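You operate a simulated robot arm through the tools that you are given. There is no shell and no other tool. Be economical: measure what you need, move in short steps, check, and stop when the job is done.

The job below is to be done with a simulated two-armed robot. You get a single attempt, and the scene is never put back.

TASK
On the dryer top, fold the press cloth in half, so that its two long edges meet.
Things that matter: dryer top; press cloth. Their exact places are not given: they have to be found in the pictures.

The check looks at the end state, three seconds after you hand in, the way a careful person would. Anything else that was tipped, shoved, dropped, spilled or broken makes it a failure. Flat cloth is picked up by pressing the open fingertips on it (5 to 10 N) and closing them slowly along it; thin cloth reads only 2 to 8 mm in the jaws.

THE ROBOT
Two 7-joint arms with two-finger parallel grippers on one trunk, on a base that drives. Base frame: it is fixed to the floor where the robot stands at the start and does not move with it; the origin is under the middle of the robot, x ahead of it, y to its left, z up; the surface under the hand at the start is at about z = 0.85. Lengths are in m, angles in rad, forces in N, time in s.
The left shoulder is at the start at [0.07, 0.163, 1.17], the right one opposite. With the tool pointing down near the work surface each hand reaches from about 0.4 to 0.88 m from the robot's upright axis, wherever it stands, measured 20 degrees to its own side. Places, roughly: dryer top [0.7, -0.2, 0.8]; press cloth [0.6, -0.2, 0.9]. Payload 3.43 kg a hand.
The tool frame of a hand sits at the grasp point between the pads (the TCP): z along the fingers, y along the line on which they close. The tips reach 0.034 m beyond it. The gripper opens to 0.128 m. The fingers are 0.024 m wide and 0.012 m thick; the gripper's body (0.048 by 0.13 m) begins 0.096 m behind the TCP.
Orientation is told as [roll, pitch, yaw] about the base's x, y, z axes, in that order, counted from this pose: with the fingers straight down and closing along the base's y, the tool's x points along the base's -x, its y along +y and its z along -z.

THE INTERFACE
- The arms move only by the tool nudge_tool. It takes "left_plan", "right_plan" or both (then of equal length, played together; a hand with none holds still); each is one flat list of numbers, 7 for each row, row after row: the shift along the tool's x, y, z in m, then the turn, a rotation vector about the tool's x, y, z in rad, then the gripper command, from -1 (fully open) to 1 (shut), values between in proportion. In form: [dx, dy, dz, rx, ry, rz, fingers, dx, dy, dz, rx, ry, rz, fingers, ...]. A call has 1 to 20 rows; each row shifts and turns the commanded pose from where the row before left it, along the tool's axes as they then stand. Rows are played at 5 a second. More than 0.05 m and 0.15 rad between two rows, or a gripper value outside its range, and nothing of the call is played. Where a pose cannot be reached the arm comes as near as it can. A force on the tool above 40 N (or 10 N above the force at the start of the call, whichever is more), or a blocked arm, ends the call early, and 0.2 s more pass. Each finger travels about 0.153 m/s and halts on what it meets, pressing with about 34 N; the grip force reading is that of the motor and also rises with nothing between the fingers. The clock runs only during rows and for 0.2 s after the last one: add rows that do not move to give the fingers time. The reply holds the time, the measured pose of the TCP, the force on the tool along the base axes, the opening and the grip force, in the units named above and with some noise, with the torque about the TCP (base axes, N m) and any sound that the robot's microphone picked up, and new pictures: "show" is both (left out), scene, wrist or none (wrist: the cameras of the hands that moved).
- Cameras (640 x 400 px; columns grow to the right, rows downward): "scene" is now at [0.1261, -0.0068, 1.3908]; the picture's right is [-0.22, -0.97, 0.00], its down [-0.68, 0.16, -0.71] and it looks along [0.70, -0.16, -0.70] (base axes); focal length 269 px, centre (320, 200). "left" rides on the left gripper at [0.076, 0.011, -0.16] in its tool frame; the picture's right is [-0.15, 0.99, 0.00], its down [-0.88, -0.13, -0.46] and it looks along [-0.45, -0.07, 0.89] (tool axes); focal length 234 px, centre (320, 200). "right" rides on the right gripper at [0.076, -0.011, -0.16] in its tool frame; the picture's right is [0.15, 0.99, 0.00], its down [-0.88, 0.13, -0.46] and it looks along [-0.45, 0.07, 0.89] (tool axes); focal length 234 px, centre (320, 200).
- lift_body(by): slides the trunk up (or, below 0, down) by that many m; the arms and the scene camera ride with it, the base frame stays. It gives what a move gives, with no picture.
- base_move(legs): drives the robot by 1 to 6 legs, each [ahead, left, turn to the left] in m, m and rad, along the robot's own axes; the way and the turn of a leg run together, so that a leg with both is an arc; at most 1.5 m and 3.142 rad a leg. The arms and the cameras ride along, it lands a little off, and it stops where it bumps. It gives what a move gives, and a new picture of the scene camera.
- turn_head(pan, tilt): turns the head with the scene camera to pan (to the left, within 1.501 rad either way) and tilt (down, from -0.506 to 1.204), counted from straight ahead of the robot. It gives what a move gives, and a new picture of the scene camera.
- locate(camera, pixels): for up to 12 pixels [column, row] of the newest picture of that camera ("zoom" is the newest enlarged one), the place [x, y, z] in the base frame of the surface seen there, good to about 0.002 m, but the place of the scene camera against the robot may be out by one fixed shift of up to 0.025 m in any direction. It takes no simulated time.
- close_up(camera, box): a new picture of the part [left, top, right, bottom] of that camera's present view, enlarged. It takes no simulated time.
- sign_off(): hands the job in; it is judged then, once.

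Go step by step. Measure first, check grasps and placings, and put right what went wrong. The budget is 80 turns and 260 pictures, counting those below and the enlarged ones. Unless the task says otherwise, let go and move clear before handing in, and close with one line.

The tools are called after "Request:" as name(argument=value, ...) on one line, values as JSON. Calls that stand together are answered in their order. nudge_tool: Moves the arms, as the interface text tells. Its arguments: {"type":"object","properties":{"left_plan":{"type":"array","items":{"type":"number"}},"right_plan":{"type":"array","items":{"type":"number"}},"show":{"type":"string","enum":["both","scene","wrist","none"]}},"required":[]} The other tools are called the same way: lift_body (by) slides the trunk up or down; base_move (legs) drives the base; turn_head (pan, tilt) turns the head that bears the scene camera; locate (camera, pixels) gives the place of the surface under pixels of a picture; close_up (camera, box) takes an enlarged picture of a part of a camera's view; sign_off () hands the job in.

At the start:

```text
time: 0.0
left_tool_pos: [0.6682, 0.0926, 1.0471]
left_orientation: [0.001, 0.0, 0.0]
left_contact_force: [0.0, 0.0, -0.6]
left_moment: [0.02, 0.04, -0.03]
left_opening: 0.1281
left_grip_force: 0.0
right_tool_pos: [0.5255, -0.4954, 1.1]
right_orientation: [-0.001, 0.001, -0.001]
right_contact_force: [-0.2, 0.2, 0.4]
right_moment: [0.01, 0.01, 0.0]
right_opening: 0.1281
right_grip_force: 0.2
trunk travel left (down, up): [-0.65, 0.29]
robot x, y, heading: [0.001, 0.0026, -0.001]
head pan, tilt: [-0.227, 0.775]
```

scene: 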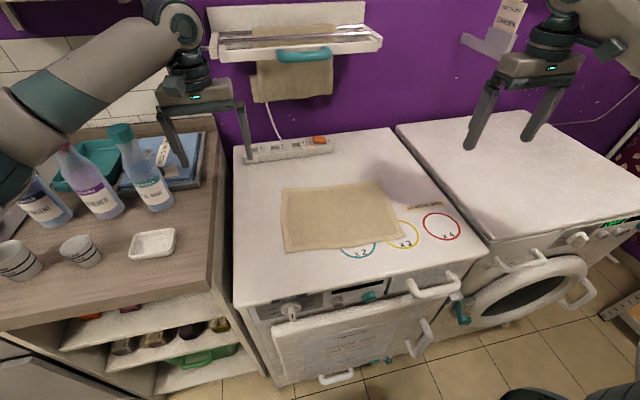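
right: 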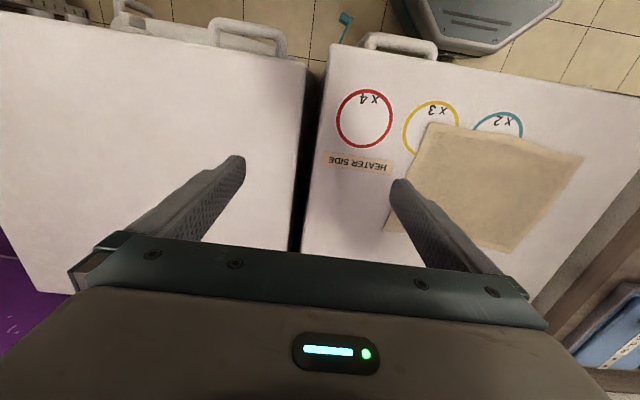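
left: 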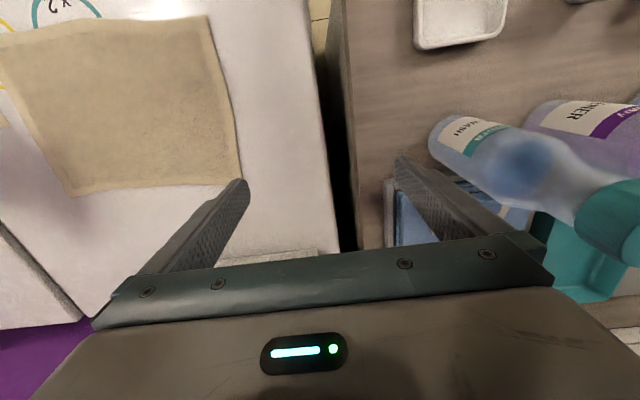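

The cloth is at about (340,217) in the scene, with its corners near (282,188), (385,181), (402,235) and (286,252). I'll measure those corners and zoom in on the labels.

Request:
close_up(camera="scene", box=[230, 120, 490, 282])

Request:
locate(camera="scene", pixels=[[283, 189], [383, 182], [402, 233], [287, 250], [340, 215], [260, 220], [358, 247], [440, 226], [425, 207], [320, 140], [240, 290], [480, 240]])

Request:
close_up(camera="scene", box=[200, 0, 400, 125])

```text
2.46 times, centred on (360, 201) of scene
```

zoom: 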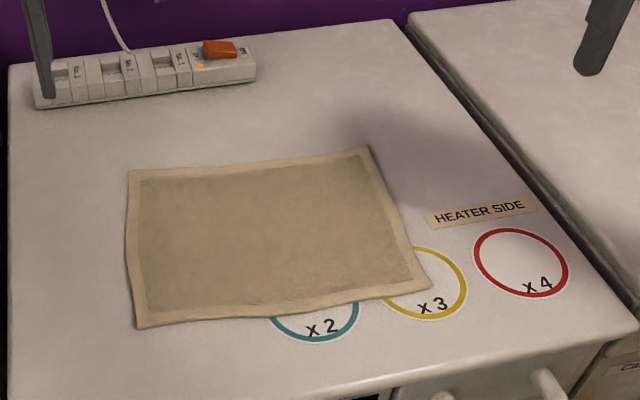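

```text
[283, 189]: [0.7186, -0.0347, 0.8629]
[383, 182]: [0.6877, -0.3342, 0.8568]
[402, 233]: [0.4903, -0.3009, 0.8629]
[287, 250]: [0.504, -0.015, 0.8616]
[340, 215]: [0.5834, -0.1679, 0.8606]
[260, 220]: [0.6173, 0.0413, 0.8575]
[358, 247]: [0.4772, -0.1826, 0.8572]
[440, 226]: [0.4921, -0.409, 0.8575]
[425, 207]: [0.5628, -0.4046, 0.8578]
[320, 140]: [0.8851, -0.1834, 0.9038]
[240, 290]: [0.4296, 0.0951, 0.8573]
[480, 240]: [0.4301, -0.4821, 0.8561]
```

```text
3.20 times, centred on (300, 62) of scene
```

zoom: 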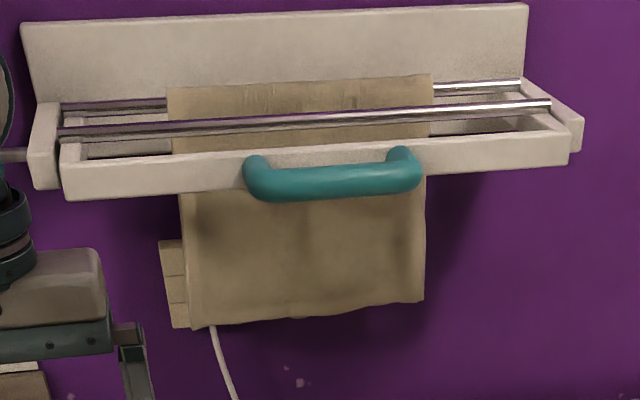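

The cloth is about 0.30 m along y and 0.21 m along x, so its long edges are the front one (x≈0.50) and the back one (x≈0.70). I'll check the scene camera's shift against the wrist cameras using the same corners.

Request:
locate(camera="right", pixels=[[430, 124], [581, 158], [507, 248], [387, 227], [365, 118], [358, 165], [480, 190], [585, 230], [320, 210], [335, 60]])

Request:
locate(camera="left", pixels=[[207, 18], [239, 180], [74, 193], [140, 100], [270, 120], [290, 220], [300, 20]])

Request:
locate(camera="scene", pixels=[[442, 226], [283, 189], [384, 182], [402, 234], [286, 251], [334, 187]])

```text
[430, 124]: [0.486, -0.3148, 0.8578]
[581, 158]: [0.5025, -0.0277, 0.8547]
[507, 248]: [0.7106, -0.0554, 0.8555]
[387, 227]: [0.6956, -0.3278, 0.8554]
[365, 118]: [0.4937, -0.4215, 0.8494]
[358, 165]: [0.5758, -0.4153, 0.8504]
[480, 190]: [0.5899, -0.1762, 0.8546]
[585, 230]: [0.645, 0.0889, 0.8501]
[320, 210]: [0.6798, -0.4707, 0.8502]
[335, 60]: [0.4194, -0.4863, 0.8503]
```

```text
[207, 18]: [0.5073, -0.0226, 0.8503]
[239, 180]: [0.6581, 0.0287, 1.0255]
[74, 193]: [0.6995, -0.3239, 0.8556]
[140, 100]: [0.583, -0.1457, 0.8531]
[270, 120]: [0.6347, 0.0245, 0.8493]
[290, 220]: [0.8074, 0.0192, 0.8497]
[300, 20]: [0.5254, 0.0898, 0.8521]
```

```text
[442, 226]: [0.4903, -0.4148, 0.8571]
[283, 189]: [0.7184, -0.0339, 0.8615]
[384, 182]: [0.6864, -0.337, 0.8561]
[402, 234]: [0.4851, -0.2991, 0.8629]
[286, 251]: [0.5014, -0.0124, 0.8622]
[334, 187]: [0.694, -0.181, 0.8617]
```

The wrist cameras agree with each other: the top is at z≈0.850 and the cloth at about 0.855. The scene camera reads about 7 mm high and 8 mm too far in +y. I'll fold the back edge toward the robot, so I'm bringing both hands above the back edge with the jaws partly closed.

Request:
nudge_tool(left_plan=[-0.0057, -0.024, 0.0139, 0, 0, 0, 0.375, -0.0057, -0.024, 0.0139, 0, 0, 0, 0.375, -0.0057, -0.024, 0.0139, 0, 0, 0, 0.375, -0.0057, -0.024, 0.0139, 0, 0, 0, 0.375, -0.0057, -0.024, 0.0139, 0, 0, 0, 0.375, -0.0057, -0.024, 0.0139, 0, 0, 0, 0.375, -0.0057, -0.024, 0.0139, 0, 0, 0, 0.375, 0, 0, 0, 0, 0, 0, 0.375], right_plan=[-0.0232, 0.0279, 0.0214, 0, 0, 0, 0.375, -0.0232, 0.0279, 0.0214, 0, 0, 0, 0.375, -0.0232, 0.0279, 0.0214, 0, 0, 0, 0.375, -0.0232, 0.0279, 0.0214, 0, 0, 0, 0.375, -0.0232, 0.0279, 0.0214, 0, 0, 0, 0.375, -0.0232, 0.0279, 0.0214, 0, 0, 0, 0.375, -0.0232, 0.0279, 0.0214, 0, 0, 0, 0.375, 0, 0, 0, 0, 0, 0, 0.375])

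```text
time: 1.8
left_tool_pos: [0.7072, -0.0743, 0.9499]
left_orientation: [-0.001, 0.0, 0.003]
left_contact_force: [-0.7, -0.1, 0.4]
left_moment: [0.03, -0.04, 0.03]
left_opening: 0.0399
left_grip_force: 0.1
right_tool_pos: [0.6892, -0.3017, 0.952]
right_orientation: [0.001, 0.001, 0.001]
right_contact_force: [0.2, -0.4, -0.3]
right_moment: [-0.01, 0.0, -0.01]
right_opening: 0.0395
right_grip_force: 0.0
trunk travel left (down, up): [-0.65, 0.29]
robot x, y, heading: [0.0006, 0.0004, -0.001]
head pan, tilt: [-0.227, 0.775]
```

scene: 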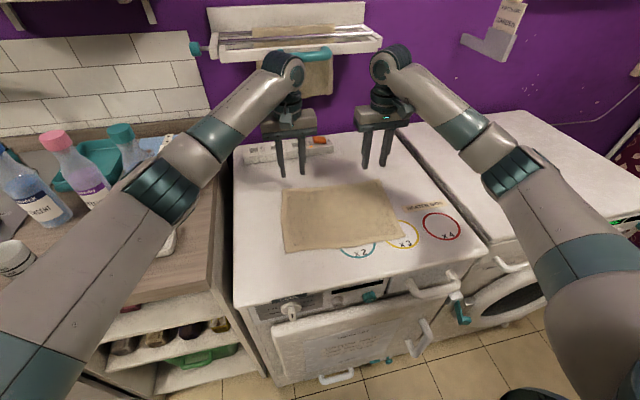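
right: 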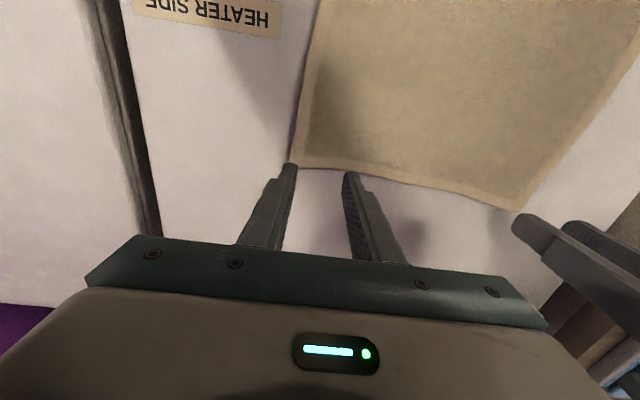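
left: 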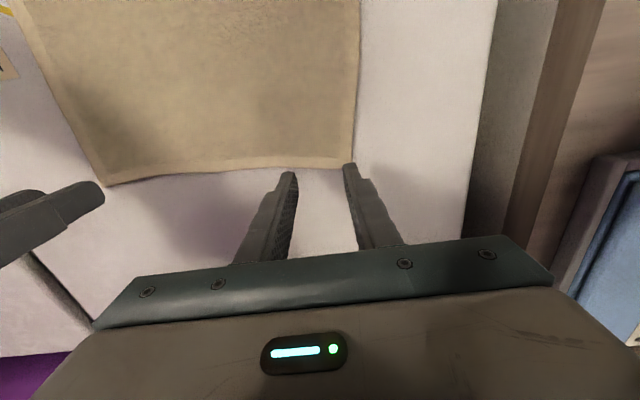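

Both hands hover over the back edge, which shows in the right view from (293,165) to (517,210) and in the left view from (108,185) to (352,167). I'll locate points along it.

Request:
locate(camera="right", pixels=[[303, 160], [325, 166], [340, 167], [380, 169], [430, 180], [480, 197], [512, 206], [320, 20]])

Request:
locate(camera="left", pixels=[[340, 165], [310, 167], [265, 168], [220, 172], [160, 177], [110, 183], [356, 80], [338, 167]])

Request:
close_up(camera="left", box=[200, 100, 420, 240])

Request:
close_up(camera="right", box=[220, 100, 440, 240])

```text
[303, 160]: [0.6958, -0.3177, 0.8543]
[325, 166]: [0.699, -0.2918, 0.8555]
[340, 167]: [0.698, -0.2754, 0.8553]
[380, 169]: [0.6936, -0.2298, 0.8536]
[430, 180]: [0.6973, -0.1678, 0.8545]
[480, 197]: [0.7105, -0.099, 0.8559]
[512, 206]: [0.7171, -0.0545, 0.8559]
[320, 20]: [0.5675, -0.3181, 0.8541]
```

```text
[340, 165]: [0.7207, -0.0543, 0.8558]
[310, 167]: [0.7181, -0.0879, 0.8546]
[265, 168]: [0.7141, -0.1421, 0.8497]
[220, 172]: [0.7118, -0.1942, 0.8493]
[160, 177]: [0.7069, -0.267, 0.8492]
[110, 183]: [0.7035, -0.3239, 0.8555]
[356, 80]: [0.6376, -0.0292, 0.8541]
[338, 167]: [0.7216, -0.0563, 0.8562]
```

```text
2.86 times, centred on (310, 170) of left
```

zoom: 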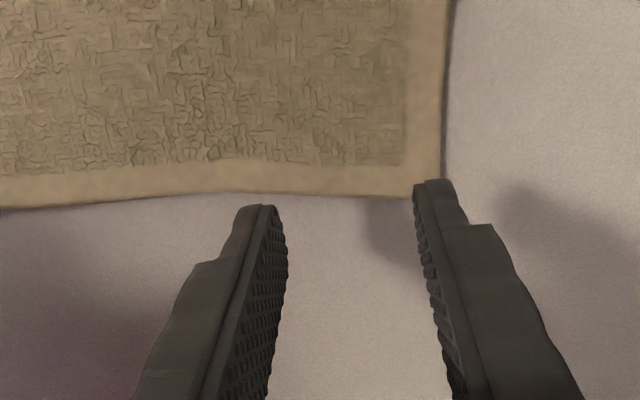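

```text
2.86 times, centred on (330, 170) of right
```

zoom: 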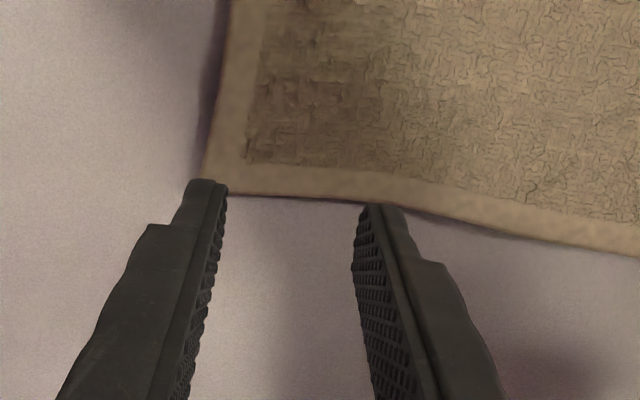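

The outer fingers would just miss the cloth's corners: the left corner is at y≈-0.048 and the right at y≈-0.325. I'll shift each hand about 13 mm inward and go down to just above the cloth.

Request:
nudge_tool(left_plan=[0, -0.007, 0.02, 0, 0, 0, 0.375, 0, -0.007, 0.02, 0, 0, 0, 0.375, 0, 0, 0.016, 0, 0, 0, 0.375, 0, 0, 0, 0, 0, 0, 0.375], right_plan=[0, 0.007, 0.02, 0, 0, 0, 0.375, 0, 0.007, 0.02, 0, 0, 0, 0.375, 0, 0, 0.018, 0, 0, 0, 0.375, 0, 0, 0, 0, 0, 0, 0.375], show="wrist")

```text
time: 2.8
left_tool_pos: [0.7058, -0.0891, 0.8935]
left_orientation: [-0.002, -0.001, 0.001]
left_contact_force: [-0.6, 1.1, 0.4]
left_moment: [0.03, -0.02, -0.02]
left_opening: 0.0397
left_grip_force: 0.0
right_tool_pos: [0.6883, -0.2839, 0.8919]
right_orientation: [-0.001, 0.0, -0.001]
right_contact_force: [0.3, -0.7, -0.7]
right_moment: [0.0, -0.01, 0.02]
right_opening: 0.0401
right_grip_force: 0.1
trunk travel left (down, up): [-0.65, 0.29]
robot x, y, heading: [-0.0042, -0.0011, 0.001]
head pan, tilt: [-0.227, 0.775]
```

right: 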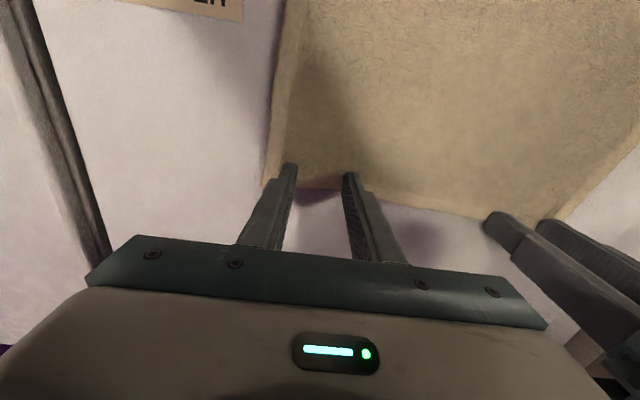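
left: 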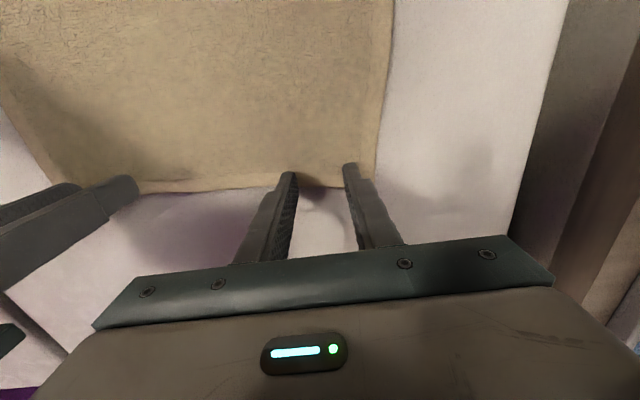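

Both tip pairs are just above the cloth near its corners. I'll press down in small steps and watch the force.

Request:
nudge_tool(left_plan=[0, 0, 0.004, 0, 0, 0, 0.375, 0, 0, 0.003, 0, 0, 0, 0.375, 0, 0, 0, 0, 0, 0, 0.375], right_plan=[0, 0, 0.003, 0, 0, 0, 0.375, 0, 0, 0.003, 0, 0, 0, 0.375, 0, 0, 0, 0, 0, 0, 0.375], show="none")

```text
time: 3.6
left_tool_pos: [0.7052, -0.088, 0.8886]
left_orientation: [0.0, 0.0, 0.004]
left_contact_force: [-0.4, -0.6, 0.7]
left_moment: [-0.04, 0.03, -0.01]
left_opening: 0.0398
left_grip_force: 0.1
right_tool_pos: [0.6882, -0.2847, 0.888]
right_orientation: [0.001, -0.003, 0.0]
right_contact_force: [1.0, 0.9, 10.1]
right_moment: [0.05, -0.02, 0.0]
right_opening: 0.0399
right_grip_force: 0.1
trunk travel left (down, up): [-0.65, 0.29]
robot x, y, heading: [0.0012, -0.0009, 0.003]
head pan, tilt: [-0.227, 0.775]
```

The right hand already presses with 10 N, but the left only reads 0.7 N. I'll lower the left a little more.

Request:
nudge_tool(left_plan=[0, 0, 0.0015, 0, 0, 0, 0.375, 0, 0, 0.001, 0, 0, 0, 0.375, 0, 0, 0, 0, 0, 0, 0.375], show="none")

```text
time: 4.4
left_tool_pos: [0.7065, -0.0866, 0.8874]
left_orientation: [-0.002, -0.001, 0.0]
left_contact_force: [0.4, -1.3, 4.9]
left_moment: [-0.03, 0.04, 0.03]
left_opening: 0.0397
left_grip_force: 0.0
right_tool_pos: [0.6883, -0.2864, 0.8863]
right_orientation: [0.0, -0.001, 0.001]
right_contact_force: [3.3, 2.7, 12.6]
right_moment: [0.01, -0.15, 0.0]
right_opening: 0.04
right_grip_force: 0.1
trunk travel left (down, up): [-0.65, 0.29]
robot x, y, heading: [-0.001, -0.0002, 0.0]
head pan, tilt: [-0.227, 0.775]
```

The left now presses with about 5 N and the right with about 12 N. I'll ease the right up slightly, add a touch on the left, and close both slowly.

Request:
nudge_tool(left_plan=[0, 0, 0.0007, 0, 0, 0, 0.375, 0, 0, 0, 0, 0, 0, 0.42, 0, 0, 0, 0, 0, 0, 0.47, 0, 0, 0, 0, 0, 0, 0.52, 0, 0, 0, 0, 0, 0, 0.57, 0, 0, 0, 0, 0, 0, 0.62, 0, 0, 0, 0, 0, 0, 0.67, 0, 0, 0, 0, 0, 0, 0.72, 0, 0, 0, 0, 0, 0, 0.77, 0, 0, 0, 0, 0, 0, 0.82, 0, 0, 0, 0, 0, 0, 0.87, 0, 0, 0, 0, 0, 0, 0.92, 0, 0, 0, 0, 0, 0, 1, 0, 0, 0, 0, 0, 0, 1, 0, 0, 0, 0, 0, 0, 1], right_plan=[0, 0, -0.0008, 0, 0, 0, 0.375, 0, 0, 0, 0, 0, 0, 0.42, 0, 0, 0, 0, 0, 0, 0.47, 0, 0, 0, 0, 0, 0, 0.52, 0, 0, 0, 0, 0, 0, 0.57, 0, 0, 0, 0, 0, 0, 0.62, 0, 0, 0, 0, 0, 0, 0.67, 0, 0, 0, 0, 0, 0, 0.72, 0, 0, 0, 0, 0, 0, 0.77, 0, 0, 0, 0, 0, 0, 0.82, 0, 0, 0, 0, 0, 0, 0.87, 0, 0, 0, 0, 0, 0, 0.92, 0, 0, 0, 0, 0, 0, 1, 0, 0, 0, 0, 0, 0, 1, 0, 0, 0, 0, 0, 0, 1], show="wrist")

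```text
time: 7.6
left_tool_pos: [0.7045, -0.0882, 0.8877]
left_orientation: [-0.002, -0.002, 0.002]
left_contact_force: [-1.1, -11.3, 16.7]
left_moment: [-0.31, 0.08, 0.04]
left_opening: 0.0036
left_grip_force: 34.3
right_tool_pos: [0.6866, -0.2848, 0.8869]
right_orientation: [0.0, 0.0, 0.001]
right_contact_force: [0.7, 12.0, 3.7]
right_moment: [0.38, -0.04, 0.0]
right_opening: 0.0036
right_grip_force: 34.3
trunk travel left (down, up): [-0.65, 0.29]
robot x, y, heading: [-0.001, -0.0016, 0.001]
head pan, tilt: [-0.227, 0.775]
```

right: 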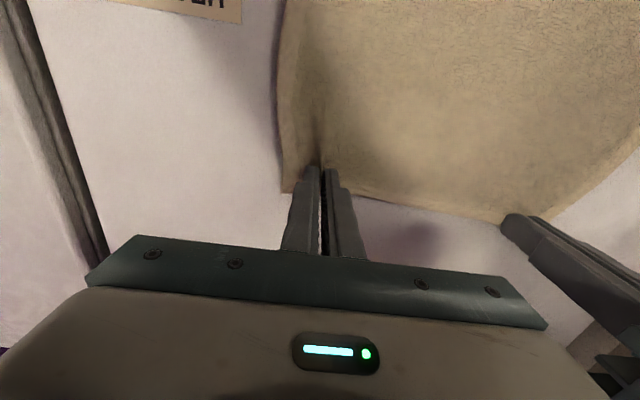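
left: 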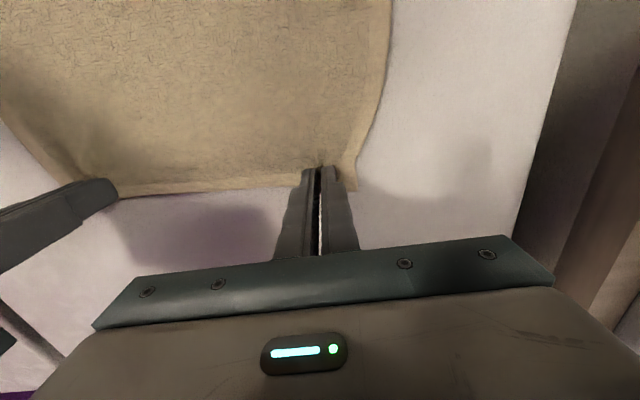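

Both jaws read 3.6 mm, so cloth is in each. The ±12 N side forces show it is taut between the hands, so I'll move them toward each other by 5 mm and lift slightly to check the grip.

Request:
nudge_tool(left_plan=[0, -0.003, -0.005, 0, 0, 0, 1, 0, -0.003, -0.01, 0, 0, 0, 1, 0.003, 0, -0.015, 0, 0, 0, 1, 0.003, 0, -0.015, 0, 0, 0, 1, 0, 0, 0, 0, 0, 0, 1], right_plan=[0, 0.003, -0.005, 0, 0, 0, 1, 0, 0.003, -0.01, 0, 0, 0, 1, 0.003, 0, -0.015, 0, 0, 0, 1, 0.003, 0, -0.015, 0, 0, 0, 1, 0, 0, 0, 0, 0, 0, 1])

```text
time: 8.8
left_tool_pos: [0.7023, -0.094, 0.9282]
left_orientation: [0.001, 0.002, 0.001]
left_contact_force: [-0.2, -0.8, 0.4]
left_moment: [0.02, 0.01, -0.01]
left_opening: 0.0036
left_grip_force: 34.1
right_tool_pos: [0.6818, -0.2801, 0.9315]
right_orientation: [0.0, 0.001, 0.0]
right_contact_force: [-0.1, 0.9, 0.0]
right_moment: [-0.01, -0.01, 0.0]
right_opening: 0.0033
right_grip_force: 34.3
trunk travel left (down, up): [-0.65, 0.29]
robot x, y, heading: [-0.0009, 0.0007, -0.001]
head pan, tilt: [-0.227, 0.775]
```

scene: 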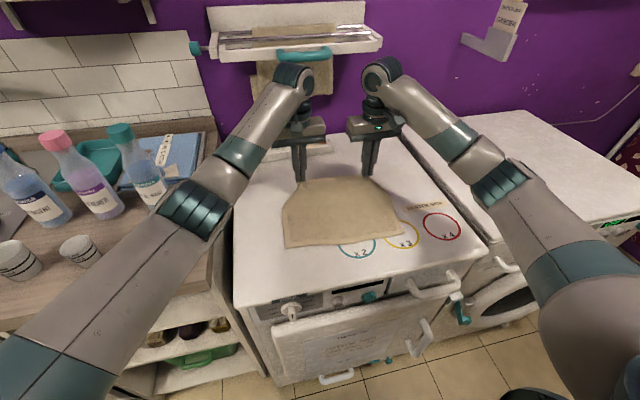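
right: 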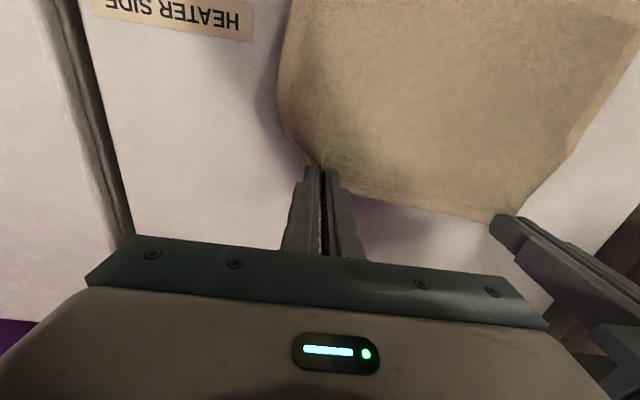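
left: 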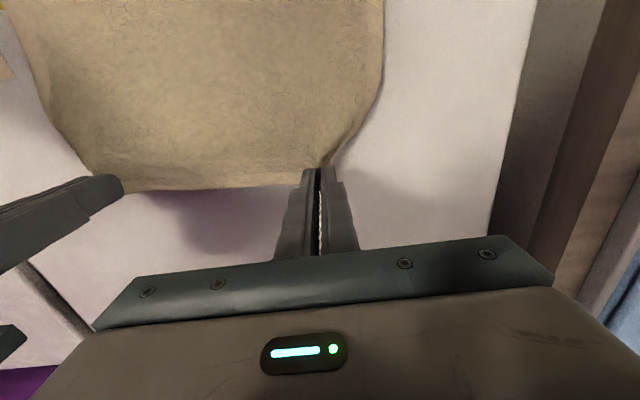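

Both grips hold and the cloth lifts cleanly. Next I'll begin the arc by coming up and toward the robot while tilting the fingers forward. After that I'll drive back 0.13 m to carry the edge over, which keeps the arms from folding up.

Request:
nudge_tool(left_plan=[0.0143, 0.003, -0.009, 0, -0.15, 0, 1, 0.0128, 0.003, -0.011, 0, -0.15, 0, 1, 0.011, 0.003, -0.0128, 0, -0.15, 0, 1, 0, 0, 0, 0, 0, 0, 1], right_plan=[0.0143, 0.003, -0.009, 0, -0.15, 0, 1, 0.0128, 0.003, -0.011, 0, -0.15, 0, 1, 0.011, 0.003, -0.0128, 0, -0.15, 0, 1, 0, 0, 0, 0, 0, 0, 1], show="scene")

```text
time: 9.8
left_tool_pos: [0.6616, -0.0843, 0.9533]
left_orientation: [0.0, -0.45, 0.001]
left_contact_force: [0.5, 0.5, 0.4]
left_moment: [0.02, 0.02, -0.01]
left_opening: 0.0035
left_grip_force: 33.9
right_tool_pos: [0.6401, -0.2712, 0.9592]
right_orientation: [0.001, -0.452, 0.0]
right_contact_force: [-0.7, 0.1, -1.4]
right_moment: [-0.03, 0.0, 0.0]
right_opening: 0.0036
right_grip_force: 34.0
trunk travel left (down, up): [-0.65, 0.29]
robot x, y, heading: [-0.0015, -0.0001, 0.003]
head pan, tilt: [-0.227, 0.775]
```

scene: 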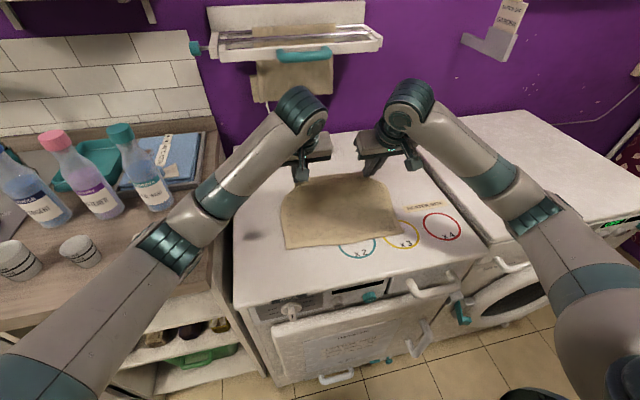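

The cloth rises smoothly and its front half hasn't moved. I'll drive straight back 0.13 m.

Request:
base_move(legs=[[-0.13, 0, 0]])

```text
time: 11.1
left_tool_pos: [0.534, -0.0825, 0.9545]
left_orientation: [-0.001, -0.449, 0.005]
left_contact_force: [-0.1, 0.9, 0.4]
left_moment: [0.03, 0.01, 0.02]
left_opening: 0.0036
left_grip_force: 33.9
right_tool_pos: [0.5135, -0.2685, 0.9589]
right_orientation: [0.0, -0.45, 0.003]
right_contact_force: [0.0, -0.7, 0.1]
right_moment: [-0.01, 0.01, 0.05]
right_opening: 0.0034
right_grip_force: 33.9
trunk travel left (down, up): [-0.65, 0.29]
robot x, y, heading: [-0.1239, 0.0004, 0.005]
head pan, tilt: [-0.227, 0.775]
```

scene: 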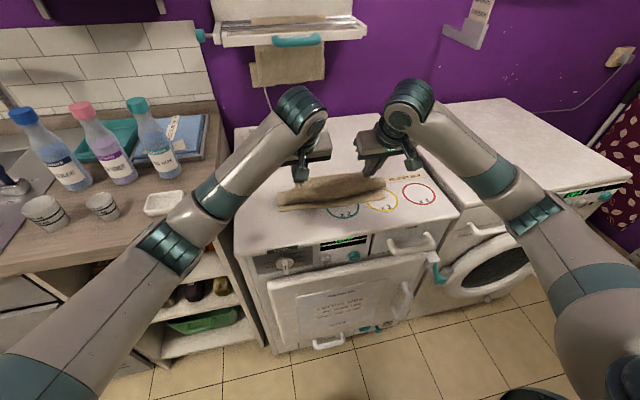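

The edge has been carried over and the cloth now bends toward the robot. I'll look closely at the front edge before laying it down.

Request:
close_up(camera="scene", box=[230, 150, 450, 290])

Request:
close_up(camera="right", box=[0, 0, 640, 400])

Request:
close_up(camera="left", box=[0, 0, 640, 400])

```text
2.86 times, centred on (340, 220) of scene
```

zoom: 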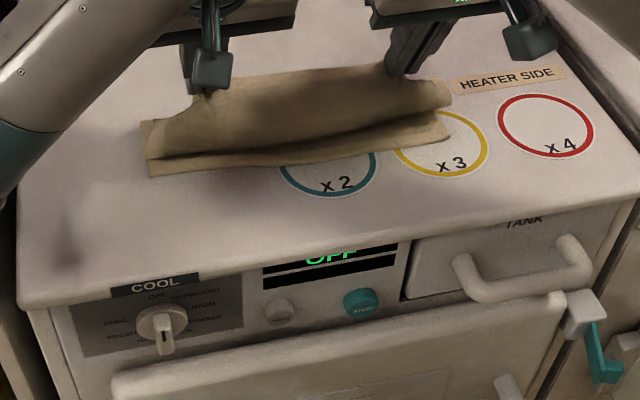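

```text
1.00 times, centred on (320, 200) of right (not enlarged: the box is as wide or as high as the picture)
```

zoom: 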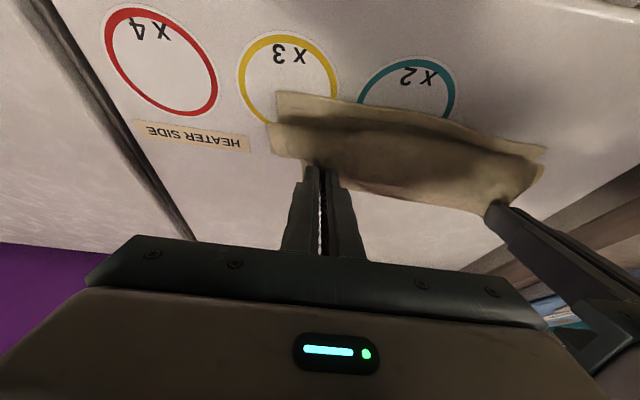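

```text
1.00 times, centred on (320, 200) of left (not enlarged: the box is as wide or as high as the picture)
```

zoom: 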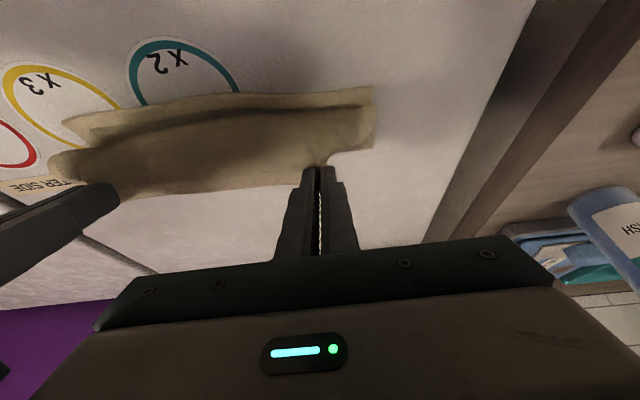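

The upper layer sags in a belly toward the robot, just behind the front edge. I'll pull the held edge further toward the robot and partly down, tilting more, so the layer straightens out before it's laid.

Request:
nudge_tool(left_plan=[0.0223, 0.002, 0.0048, 0, -0.15, 0, 1, 0.0228, 0.002, 0.0014, 0, -0.15, 0, 1, 0, 0, 0, 0, 0, 0, 1], right_plan=[0.0223, 0, 0.0048, 0, -0.15, 0, 1, 0.0228, 0, 0.0014, 0, -0.15, 0, 1, 0, 0, 0, 0, 0, 0, 1], show="both")

Request:
close_up(camera="scene", box=[230, 150, 450, 290])

```text
time: 11.9
left_tool_pos: [0.4974, -0.0809, 0.9273]
left_orientation: [0.0, -0.749, 0.005]
left_contact_force: [-0.2, -0.9, -0.5]
left_moment: [0.02, 0.02, -0.02]
left_opening: 0.0033
left_grip_force: 34.1
right_tool_pos: [0.4794, -0.2681, 0.9294]
right_orientation: [0.0, -0.751, 0.003]
right_contact_force: [0.1, 1.4, 0.3]
right_moment: [0.03, 0.0, 0.02]
right_opening: 0.0033
right_grip_force: 34.3
trunk travel left (down, up): [-0.65, 0.29]
robot x, y, heading: [-0.1265, -0.0001, 0.008]
head pan, tilt: [-0.227, 0.775]
```

scene: 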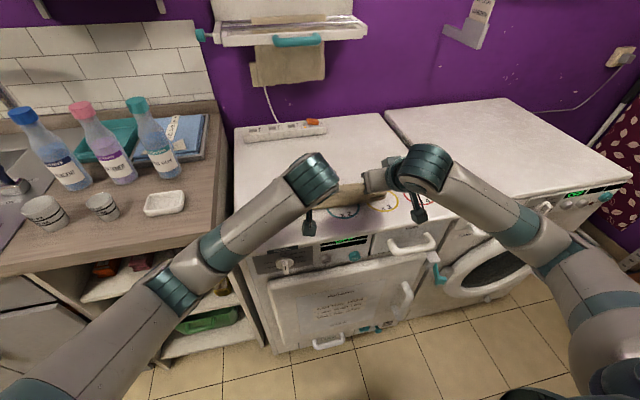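
right: 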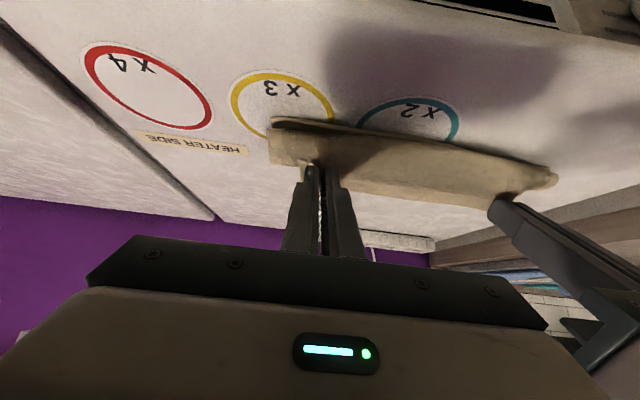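
left: 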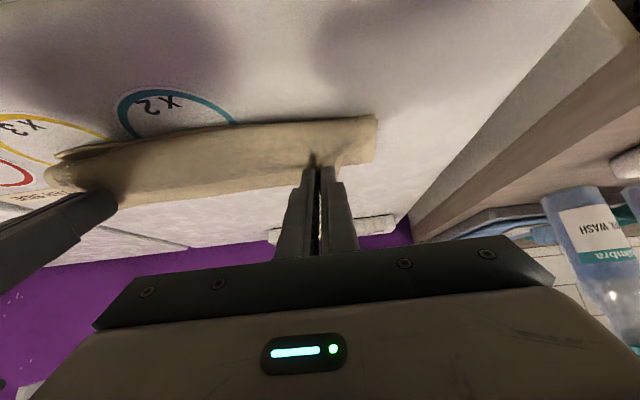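

```text
2.86 times, centred on (340, 220) of scene
```

zoom: 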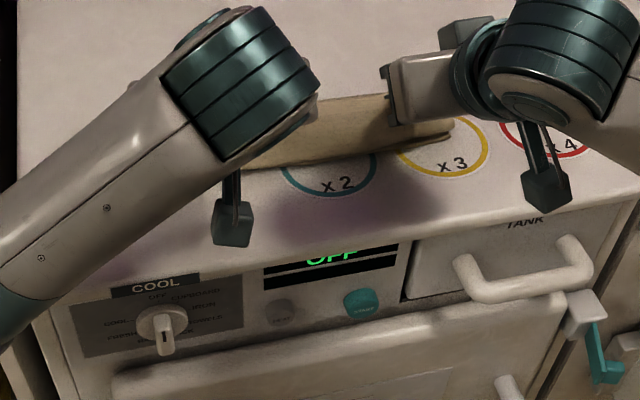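

The hanging layer's belly now sits right over the front edge. I'll locate points on it to judge the remaining pull.

Request:
locate(camera="left", pixels=[[240, 126], [370, 120], [372, 155], [260, 160], [260, 184], [65, 153], [240, 195]])

Request:
locate(camera="right", pixels=[[280, 121], [275, 150], [300, 165], [400, 140], [400, 165], [400, 190], [548, 175], [545, 186]])

Request:
close_up(camera="left", box=[40, 90, 400, 220])

Request:
close_up(camera="right", box=[240, 90, 600, 230])

```text
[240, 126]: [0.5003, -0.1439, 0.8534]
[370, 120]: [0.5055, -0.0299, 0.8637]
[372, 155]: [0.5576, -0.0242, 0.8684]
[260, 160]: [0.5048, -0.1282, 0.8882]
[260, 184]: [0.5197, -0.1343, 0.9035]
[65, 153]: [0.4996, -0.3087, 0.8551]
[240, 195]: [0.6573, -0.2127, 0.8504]
```

```text
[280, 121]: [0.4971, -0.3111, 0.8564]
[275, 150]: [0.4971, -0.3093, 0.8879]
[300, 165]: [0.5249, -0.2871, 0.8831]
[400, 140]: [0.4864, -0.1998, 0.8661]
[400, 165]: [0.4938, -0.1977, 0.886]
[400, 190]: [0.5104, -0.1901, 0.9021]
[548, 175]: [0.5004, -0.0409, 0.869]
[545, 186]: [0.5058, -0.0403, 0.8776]
```

```text
1.78 times, centred on (220, 155) of left
```

zoom: 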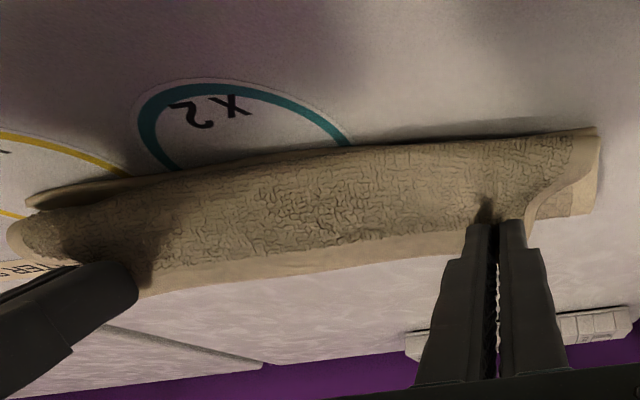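

```text
1.78 times, centred on (420, 160) of right
```

zoom: 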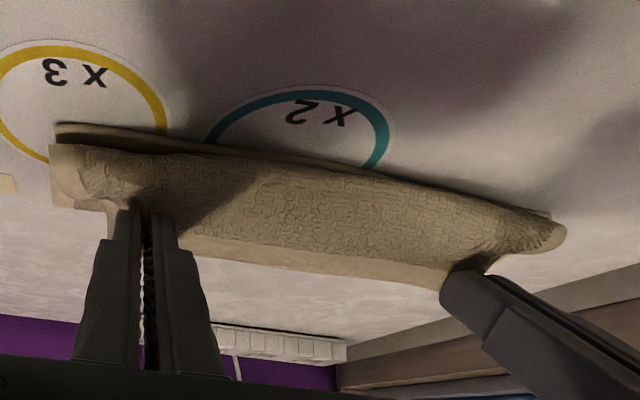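

The belly has run forward to x≈0.487 while the held edge is at x≈0.515, so the fold line has crept to about 0.575 instead of about 0.60. I'll go back up until the cloth hangs taut above the true middle line, then lay it along a tighter arc.

Request:
nudge_tool(left_plan=[-0.0309, 0, -0.0259, 0, 0, 0, 1, -0.023, 0, 0.0174, 0, 0, 0, 1, -0.023, 0, 0.0174, 0, 0, 0, 1, -0.023, 0, 0.0174, 0, 0, 0, 1, 0, 0, 0, 0, 0, 0, 1, 0, 0, 0, 0, 0, 0, 1], right_plan=[-0.0309, 0, -0.0259, 0, 0, 0, 1, -0.0228, 0, 0.0189, 0, 0, 0, 1, -0.0228, 0, 0.0189, 0, 0, 0, 1, -0.0228, 0, 0.0189, 0, 0, 0, 1, 0, 0, 0, 0, 0, 0, 1, 0, 0, 0, 0, 0, 0, 1])

Request:
close_up(camera="scene", box=[230, 150, 450, 290])

```text
time: 13.3
left_tool_pos: [0.5878, -0.0799, 0.9755]
left_orientation: [0.001, -0.748, 0.004]
left_contact_force: [0.4, -3.8, -0.4]
left_moment: [-0.03, 0.04, -0.06]
left_opening: 0.0035
left_grip_force: 34.5
right_tool_pos: [0.5737, -0.2693, 0.9765]
right_orientation: [0.0, -0.748, 0.003]
right_contact_force: [0.2, 2.0, -1.0]
right_moment: [0.06, 0.01, 0.06]
right_opening: 0.0036
right_grip_force: 34.0
trunk travel left (down, up): [-0.65, 0.29]
robot x, y, heading: [-0.1252, 0.0012, 0.003]
head pan, tilt: [-0.227, 0.775]
```

scene: 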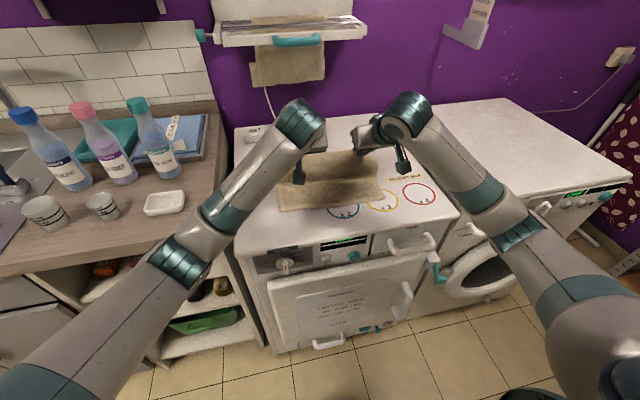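
right: 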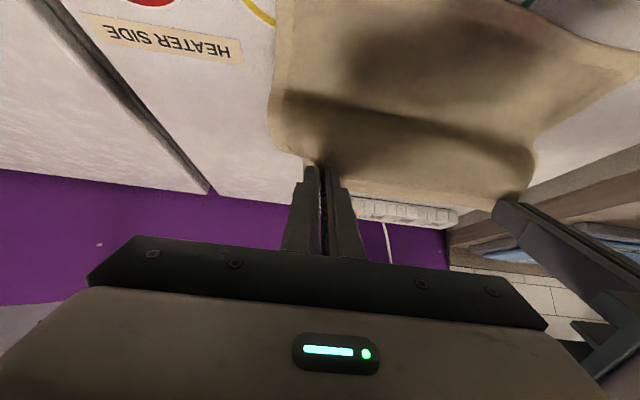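
left: 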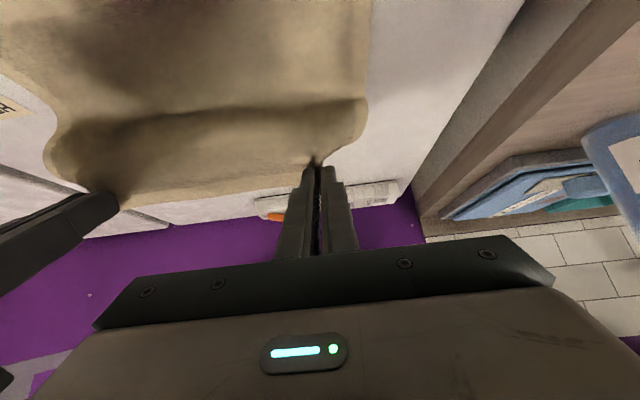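

```text
2.86 times, centred on (340, 220) of scene
```

zoom: 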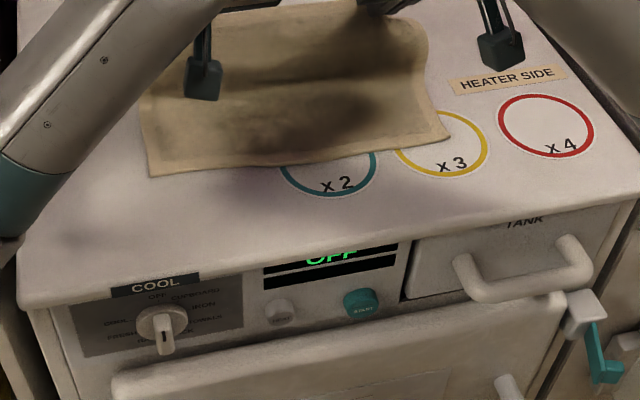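

The cloth is back to a near-vertical hang above the middle line and its front edge hasn't moved. I'll take a profile at mid-cloth.

Request:
locate(camera="left", pixels=[[200, 20], [200, 50], [200, 80], [200, 100], [200, 115], [200, 130], [200, 150], [200, 170], [200, 188]])

Request:
locate(camera="right", pixels=[[340, 20], [340, 60], [340, 90], [340, 110], [340, 140], [340, 170], [288, 5], [560, 30]])

Request:
locate(camera="scene", pixels=[[282, 209], [384, 197], [335, 204], [360, 201], [310, 207]])

```text
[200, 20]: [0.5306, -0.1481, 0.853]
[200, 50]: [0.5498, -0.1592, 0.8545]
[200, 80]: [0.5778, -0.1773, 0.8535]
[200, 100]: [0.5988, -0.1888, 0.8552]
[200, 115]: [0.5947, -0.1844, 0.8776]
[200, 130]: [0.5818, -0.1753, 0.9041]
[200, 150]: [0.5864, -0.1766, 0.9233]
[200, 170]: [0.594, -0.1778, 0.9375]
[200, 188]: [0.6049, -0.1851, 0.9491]
```

```text
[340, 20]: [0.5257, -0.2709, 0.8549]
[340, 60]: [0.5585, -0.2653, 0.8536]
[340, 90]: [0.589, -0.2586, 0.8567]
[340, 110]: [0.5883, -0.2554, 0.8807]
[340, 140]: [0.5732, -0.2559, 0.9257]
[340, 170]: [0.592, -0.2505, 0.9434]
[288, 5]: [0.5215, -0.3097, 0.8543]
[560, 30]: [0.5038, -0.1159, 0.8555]
```

```text
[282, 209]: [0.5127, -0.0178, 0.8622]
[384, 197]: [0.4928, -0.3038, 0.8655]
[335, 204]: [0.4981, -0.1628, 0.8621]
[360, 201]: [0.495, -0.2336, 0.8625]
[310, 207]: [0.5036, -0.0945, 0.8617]
```

The profile is right, with the fold at x≈0.598 and the sheet rising vertically to the held edge. I'll now lay it slowly along an arc of about 0.10 m radius to keep it taut.

Request:
nudge_tool(left_plan=[0.0105, 0.0003, -0.0078, 0, 0, 0, 1, 0.0105, 0.0003, -0.0078, 0, 0, 0, 1, 0.0122, 0.0003, -0.0045, 0, 0, 0, 1, 0.0122, 0.0003, -0.0045, 0, 0, 0, 1, 0.0131, 0.0003, -0.0012, 0, 0, 0, 1, 0.0131, 0.0003, -0.0012, 0, 0, 0, 1, 0, 0, 0, 0, 0, 0, 1, 0, 0, 0, 0, 0, 0, 1], right_plan=[0.0105, 0.0003, -0.0078, 0, 0, 0, 1, 0.0105, 0.0003, -0.0078, 0, 0, 0, 1, 0.0122, 0.0003, -0.0045, 0, 0, 0, 1, 0.0122, 0.0003, -0.0045, 0, 0, 0, 1, 0.0131, 0.0003, -0.0012, 0, 0, 0, 1, 0.0131, 0.0003, -0.0012, 0, 0, 0, 1, 0, 0, 0, 0, 0, 0, 1, 0, 0, 0, 0, 0, 0, 1])

Request:
locate(camera="left", pixels=[[200, 60], [200, 80], [200, 100], [200, 115], [200, 130], [200, 150], [200, 170], [200, 188]])

```text
time: 15.1
left_tool_pos: [0.5156, -0.0788, 0.945]
left_orientation: [0.0, -0.748, 0.004]
left_contact_force: [0.3, -1.0, 0.1]
left_moment: [0.01, 0.02, -0.04]
left_opening: 0.0034
left_grip_force: 34.4
right_tool_pos: [0.4989, -0.2656, 0.9481]
right_orientation: [0.0, -0.749, 0.003]
right_contact_force: [0.2, 0.5, -0.6]
right_moment: [0.02, -0.03, -0.02]
right_opening: 0.0033
right_grip_force: 34.0
trunk travel left (down, up): [-0.65, 0.29]
robot x, y, heading: [-0.1281, -0.0024, 0.004]
head pan, tilt: [-0.227, 0.775]
```

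scene: 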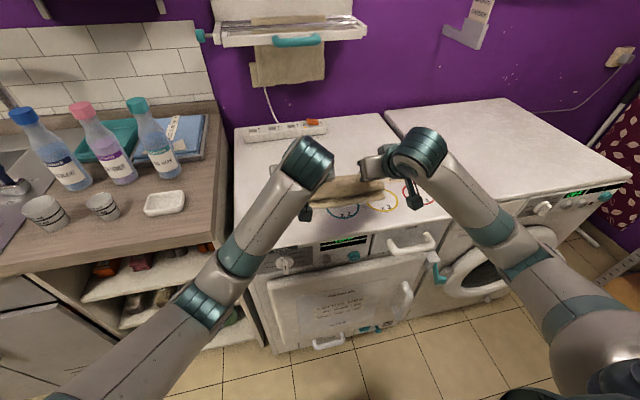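
right: 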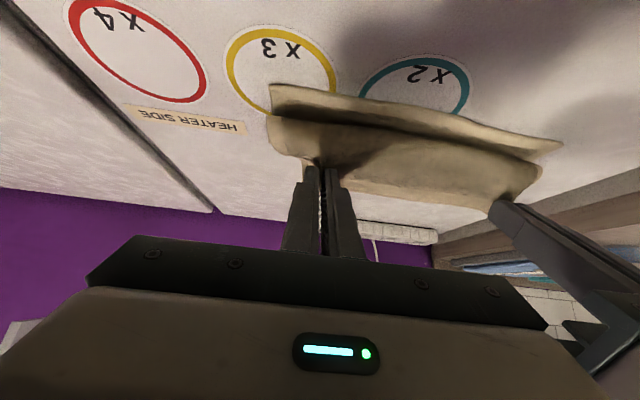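
left: 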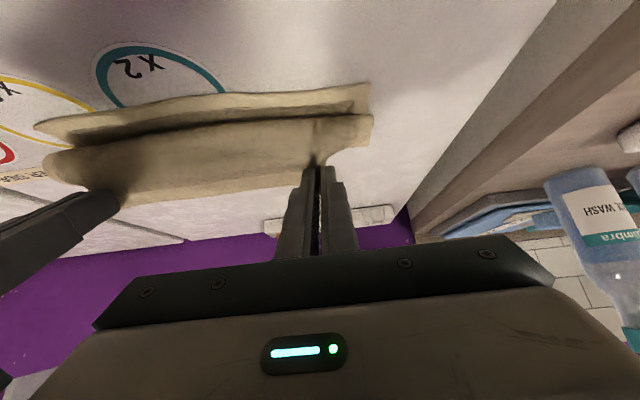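

```text
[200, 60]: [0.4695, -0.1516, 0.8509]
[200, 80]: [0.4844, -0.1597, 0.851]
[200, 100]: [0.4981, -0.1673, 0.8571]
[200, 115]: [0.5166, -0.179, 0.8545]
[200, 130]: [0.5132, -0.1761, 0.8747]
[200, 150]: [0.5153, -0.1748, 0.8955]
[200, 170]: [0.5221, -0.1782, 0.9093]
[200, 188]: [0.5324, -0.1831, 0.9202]
```

The cloth is limp, so pulling on the arc just rolls the fold forward. The better path starts from the vertical hang with the fingers tilted nearly horizontal, then goes down a 45° line so the sheet stacks onto itself. I'll return to the hang and raise the tilt to 1.2 rad.

Request:
nudge_tool(left_plan=[-0.0243, 0, -0.0115, 0, 0, 0, 1, -0.0125, 0, 0.014, 0, -0.15, 0, 1, -0.0102, 0, 0.0157, 0, -0.15, 0, 1, -0.0077, 0, 0.0171, 0, -0.15, 0, 1, 0, 0, 0, 0, 0, 0, 1, 0, 0, 0, 0, 0, 0, 1, 0, 0, 0, 0, 0, 0, 1], right_plan=[-0.0243, 0, -0.0115, 0, 0, 0, 1, -0.0125, 0, 0.014, 0, -0.15, 0, 1, -0.0102, 0, 0.0157, 0, -0.15, 0, 1, -0.0077, 0, 0.0171, 0, -0.15, 0, 1, 0, 0, 0, 0, 0, 0, 1, 0, 0, 0, 0, 0, 0, 1, 0, 0, 0, 0, 0, 0, 1])

Request:
locate(camera="left", pixels=[[200, 10], [200, 40], [200, 60], [200, 80], [200, 100], [200, 115], [200, 130], [200, 150], [200, 170], [200, 185]])

```text
time: 16.7
left_tool_pos: [0.5835, -0.0771, 0.965]
left_orientation: [0.0, -1.2, 0.003]
left_contact_force: [-0.7, -1.0, -0.3]
left_moment: [0.0, 0.05, -0.06]
left_opening: 0.0036
left_grip_force: 33.7
right_tool_pos: [0.5684, -0.2666, 0.967]
right_orientation: [0.0, -1.198, 0.004]
right_contact_force: [0.8, 1.9, 0.5]
right_moment: [-0.05, 0.01, 0.04]
right_opening: 0.0035
right_grip_force: 34.1
trunk travel left (down, up): [-0.65, 0.29]
robot x, y, heading: [-0.1251, -0.001, 0.004]
head pan, tilt: [-0.227, 0.775]
```

scene: 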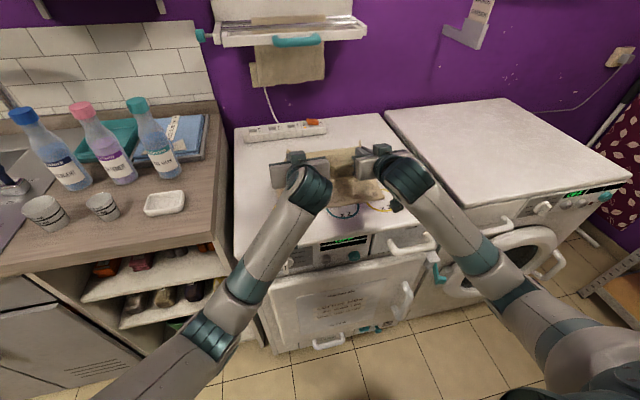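
right: 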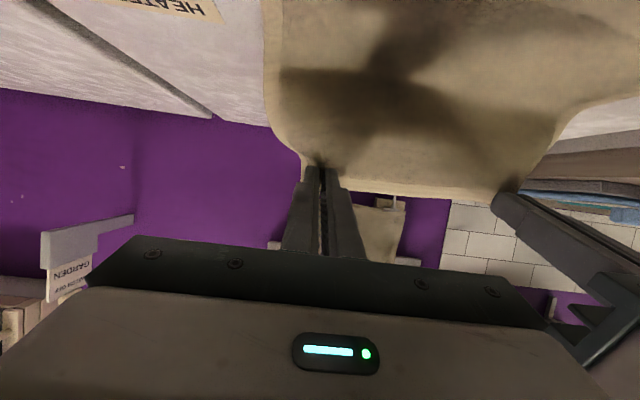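
left: 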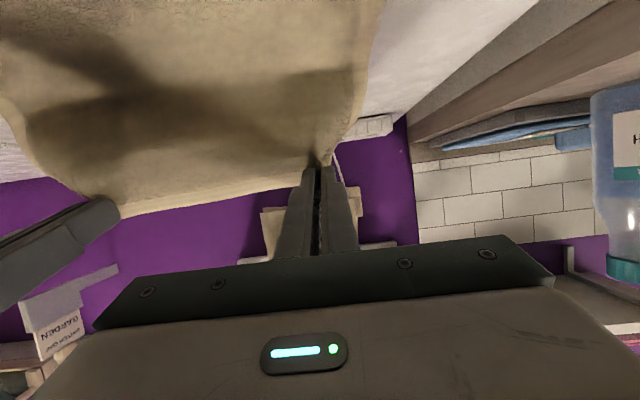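

```text
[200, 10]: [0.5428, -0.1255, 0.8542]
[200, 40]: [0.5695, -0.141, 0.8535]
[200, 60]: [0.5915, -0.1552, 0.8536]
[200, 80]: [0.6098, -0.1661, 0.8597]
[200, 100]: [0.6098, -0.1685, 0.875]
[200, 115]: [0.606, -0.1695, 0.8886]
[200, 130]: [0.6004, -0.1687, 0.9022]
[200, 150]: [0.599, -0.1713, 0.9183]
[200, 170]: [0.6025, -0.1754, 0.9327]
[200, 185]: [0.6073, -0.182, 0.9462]
```

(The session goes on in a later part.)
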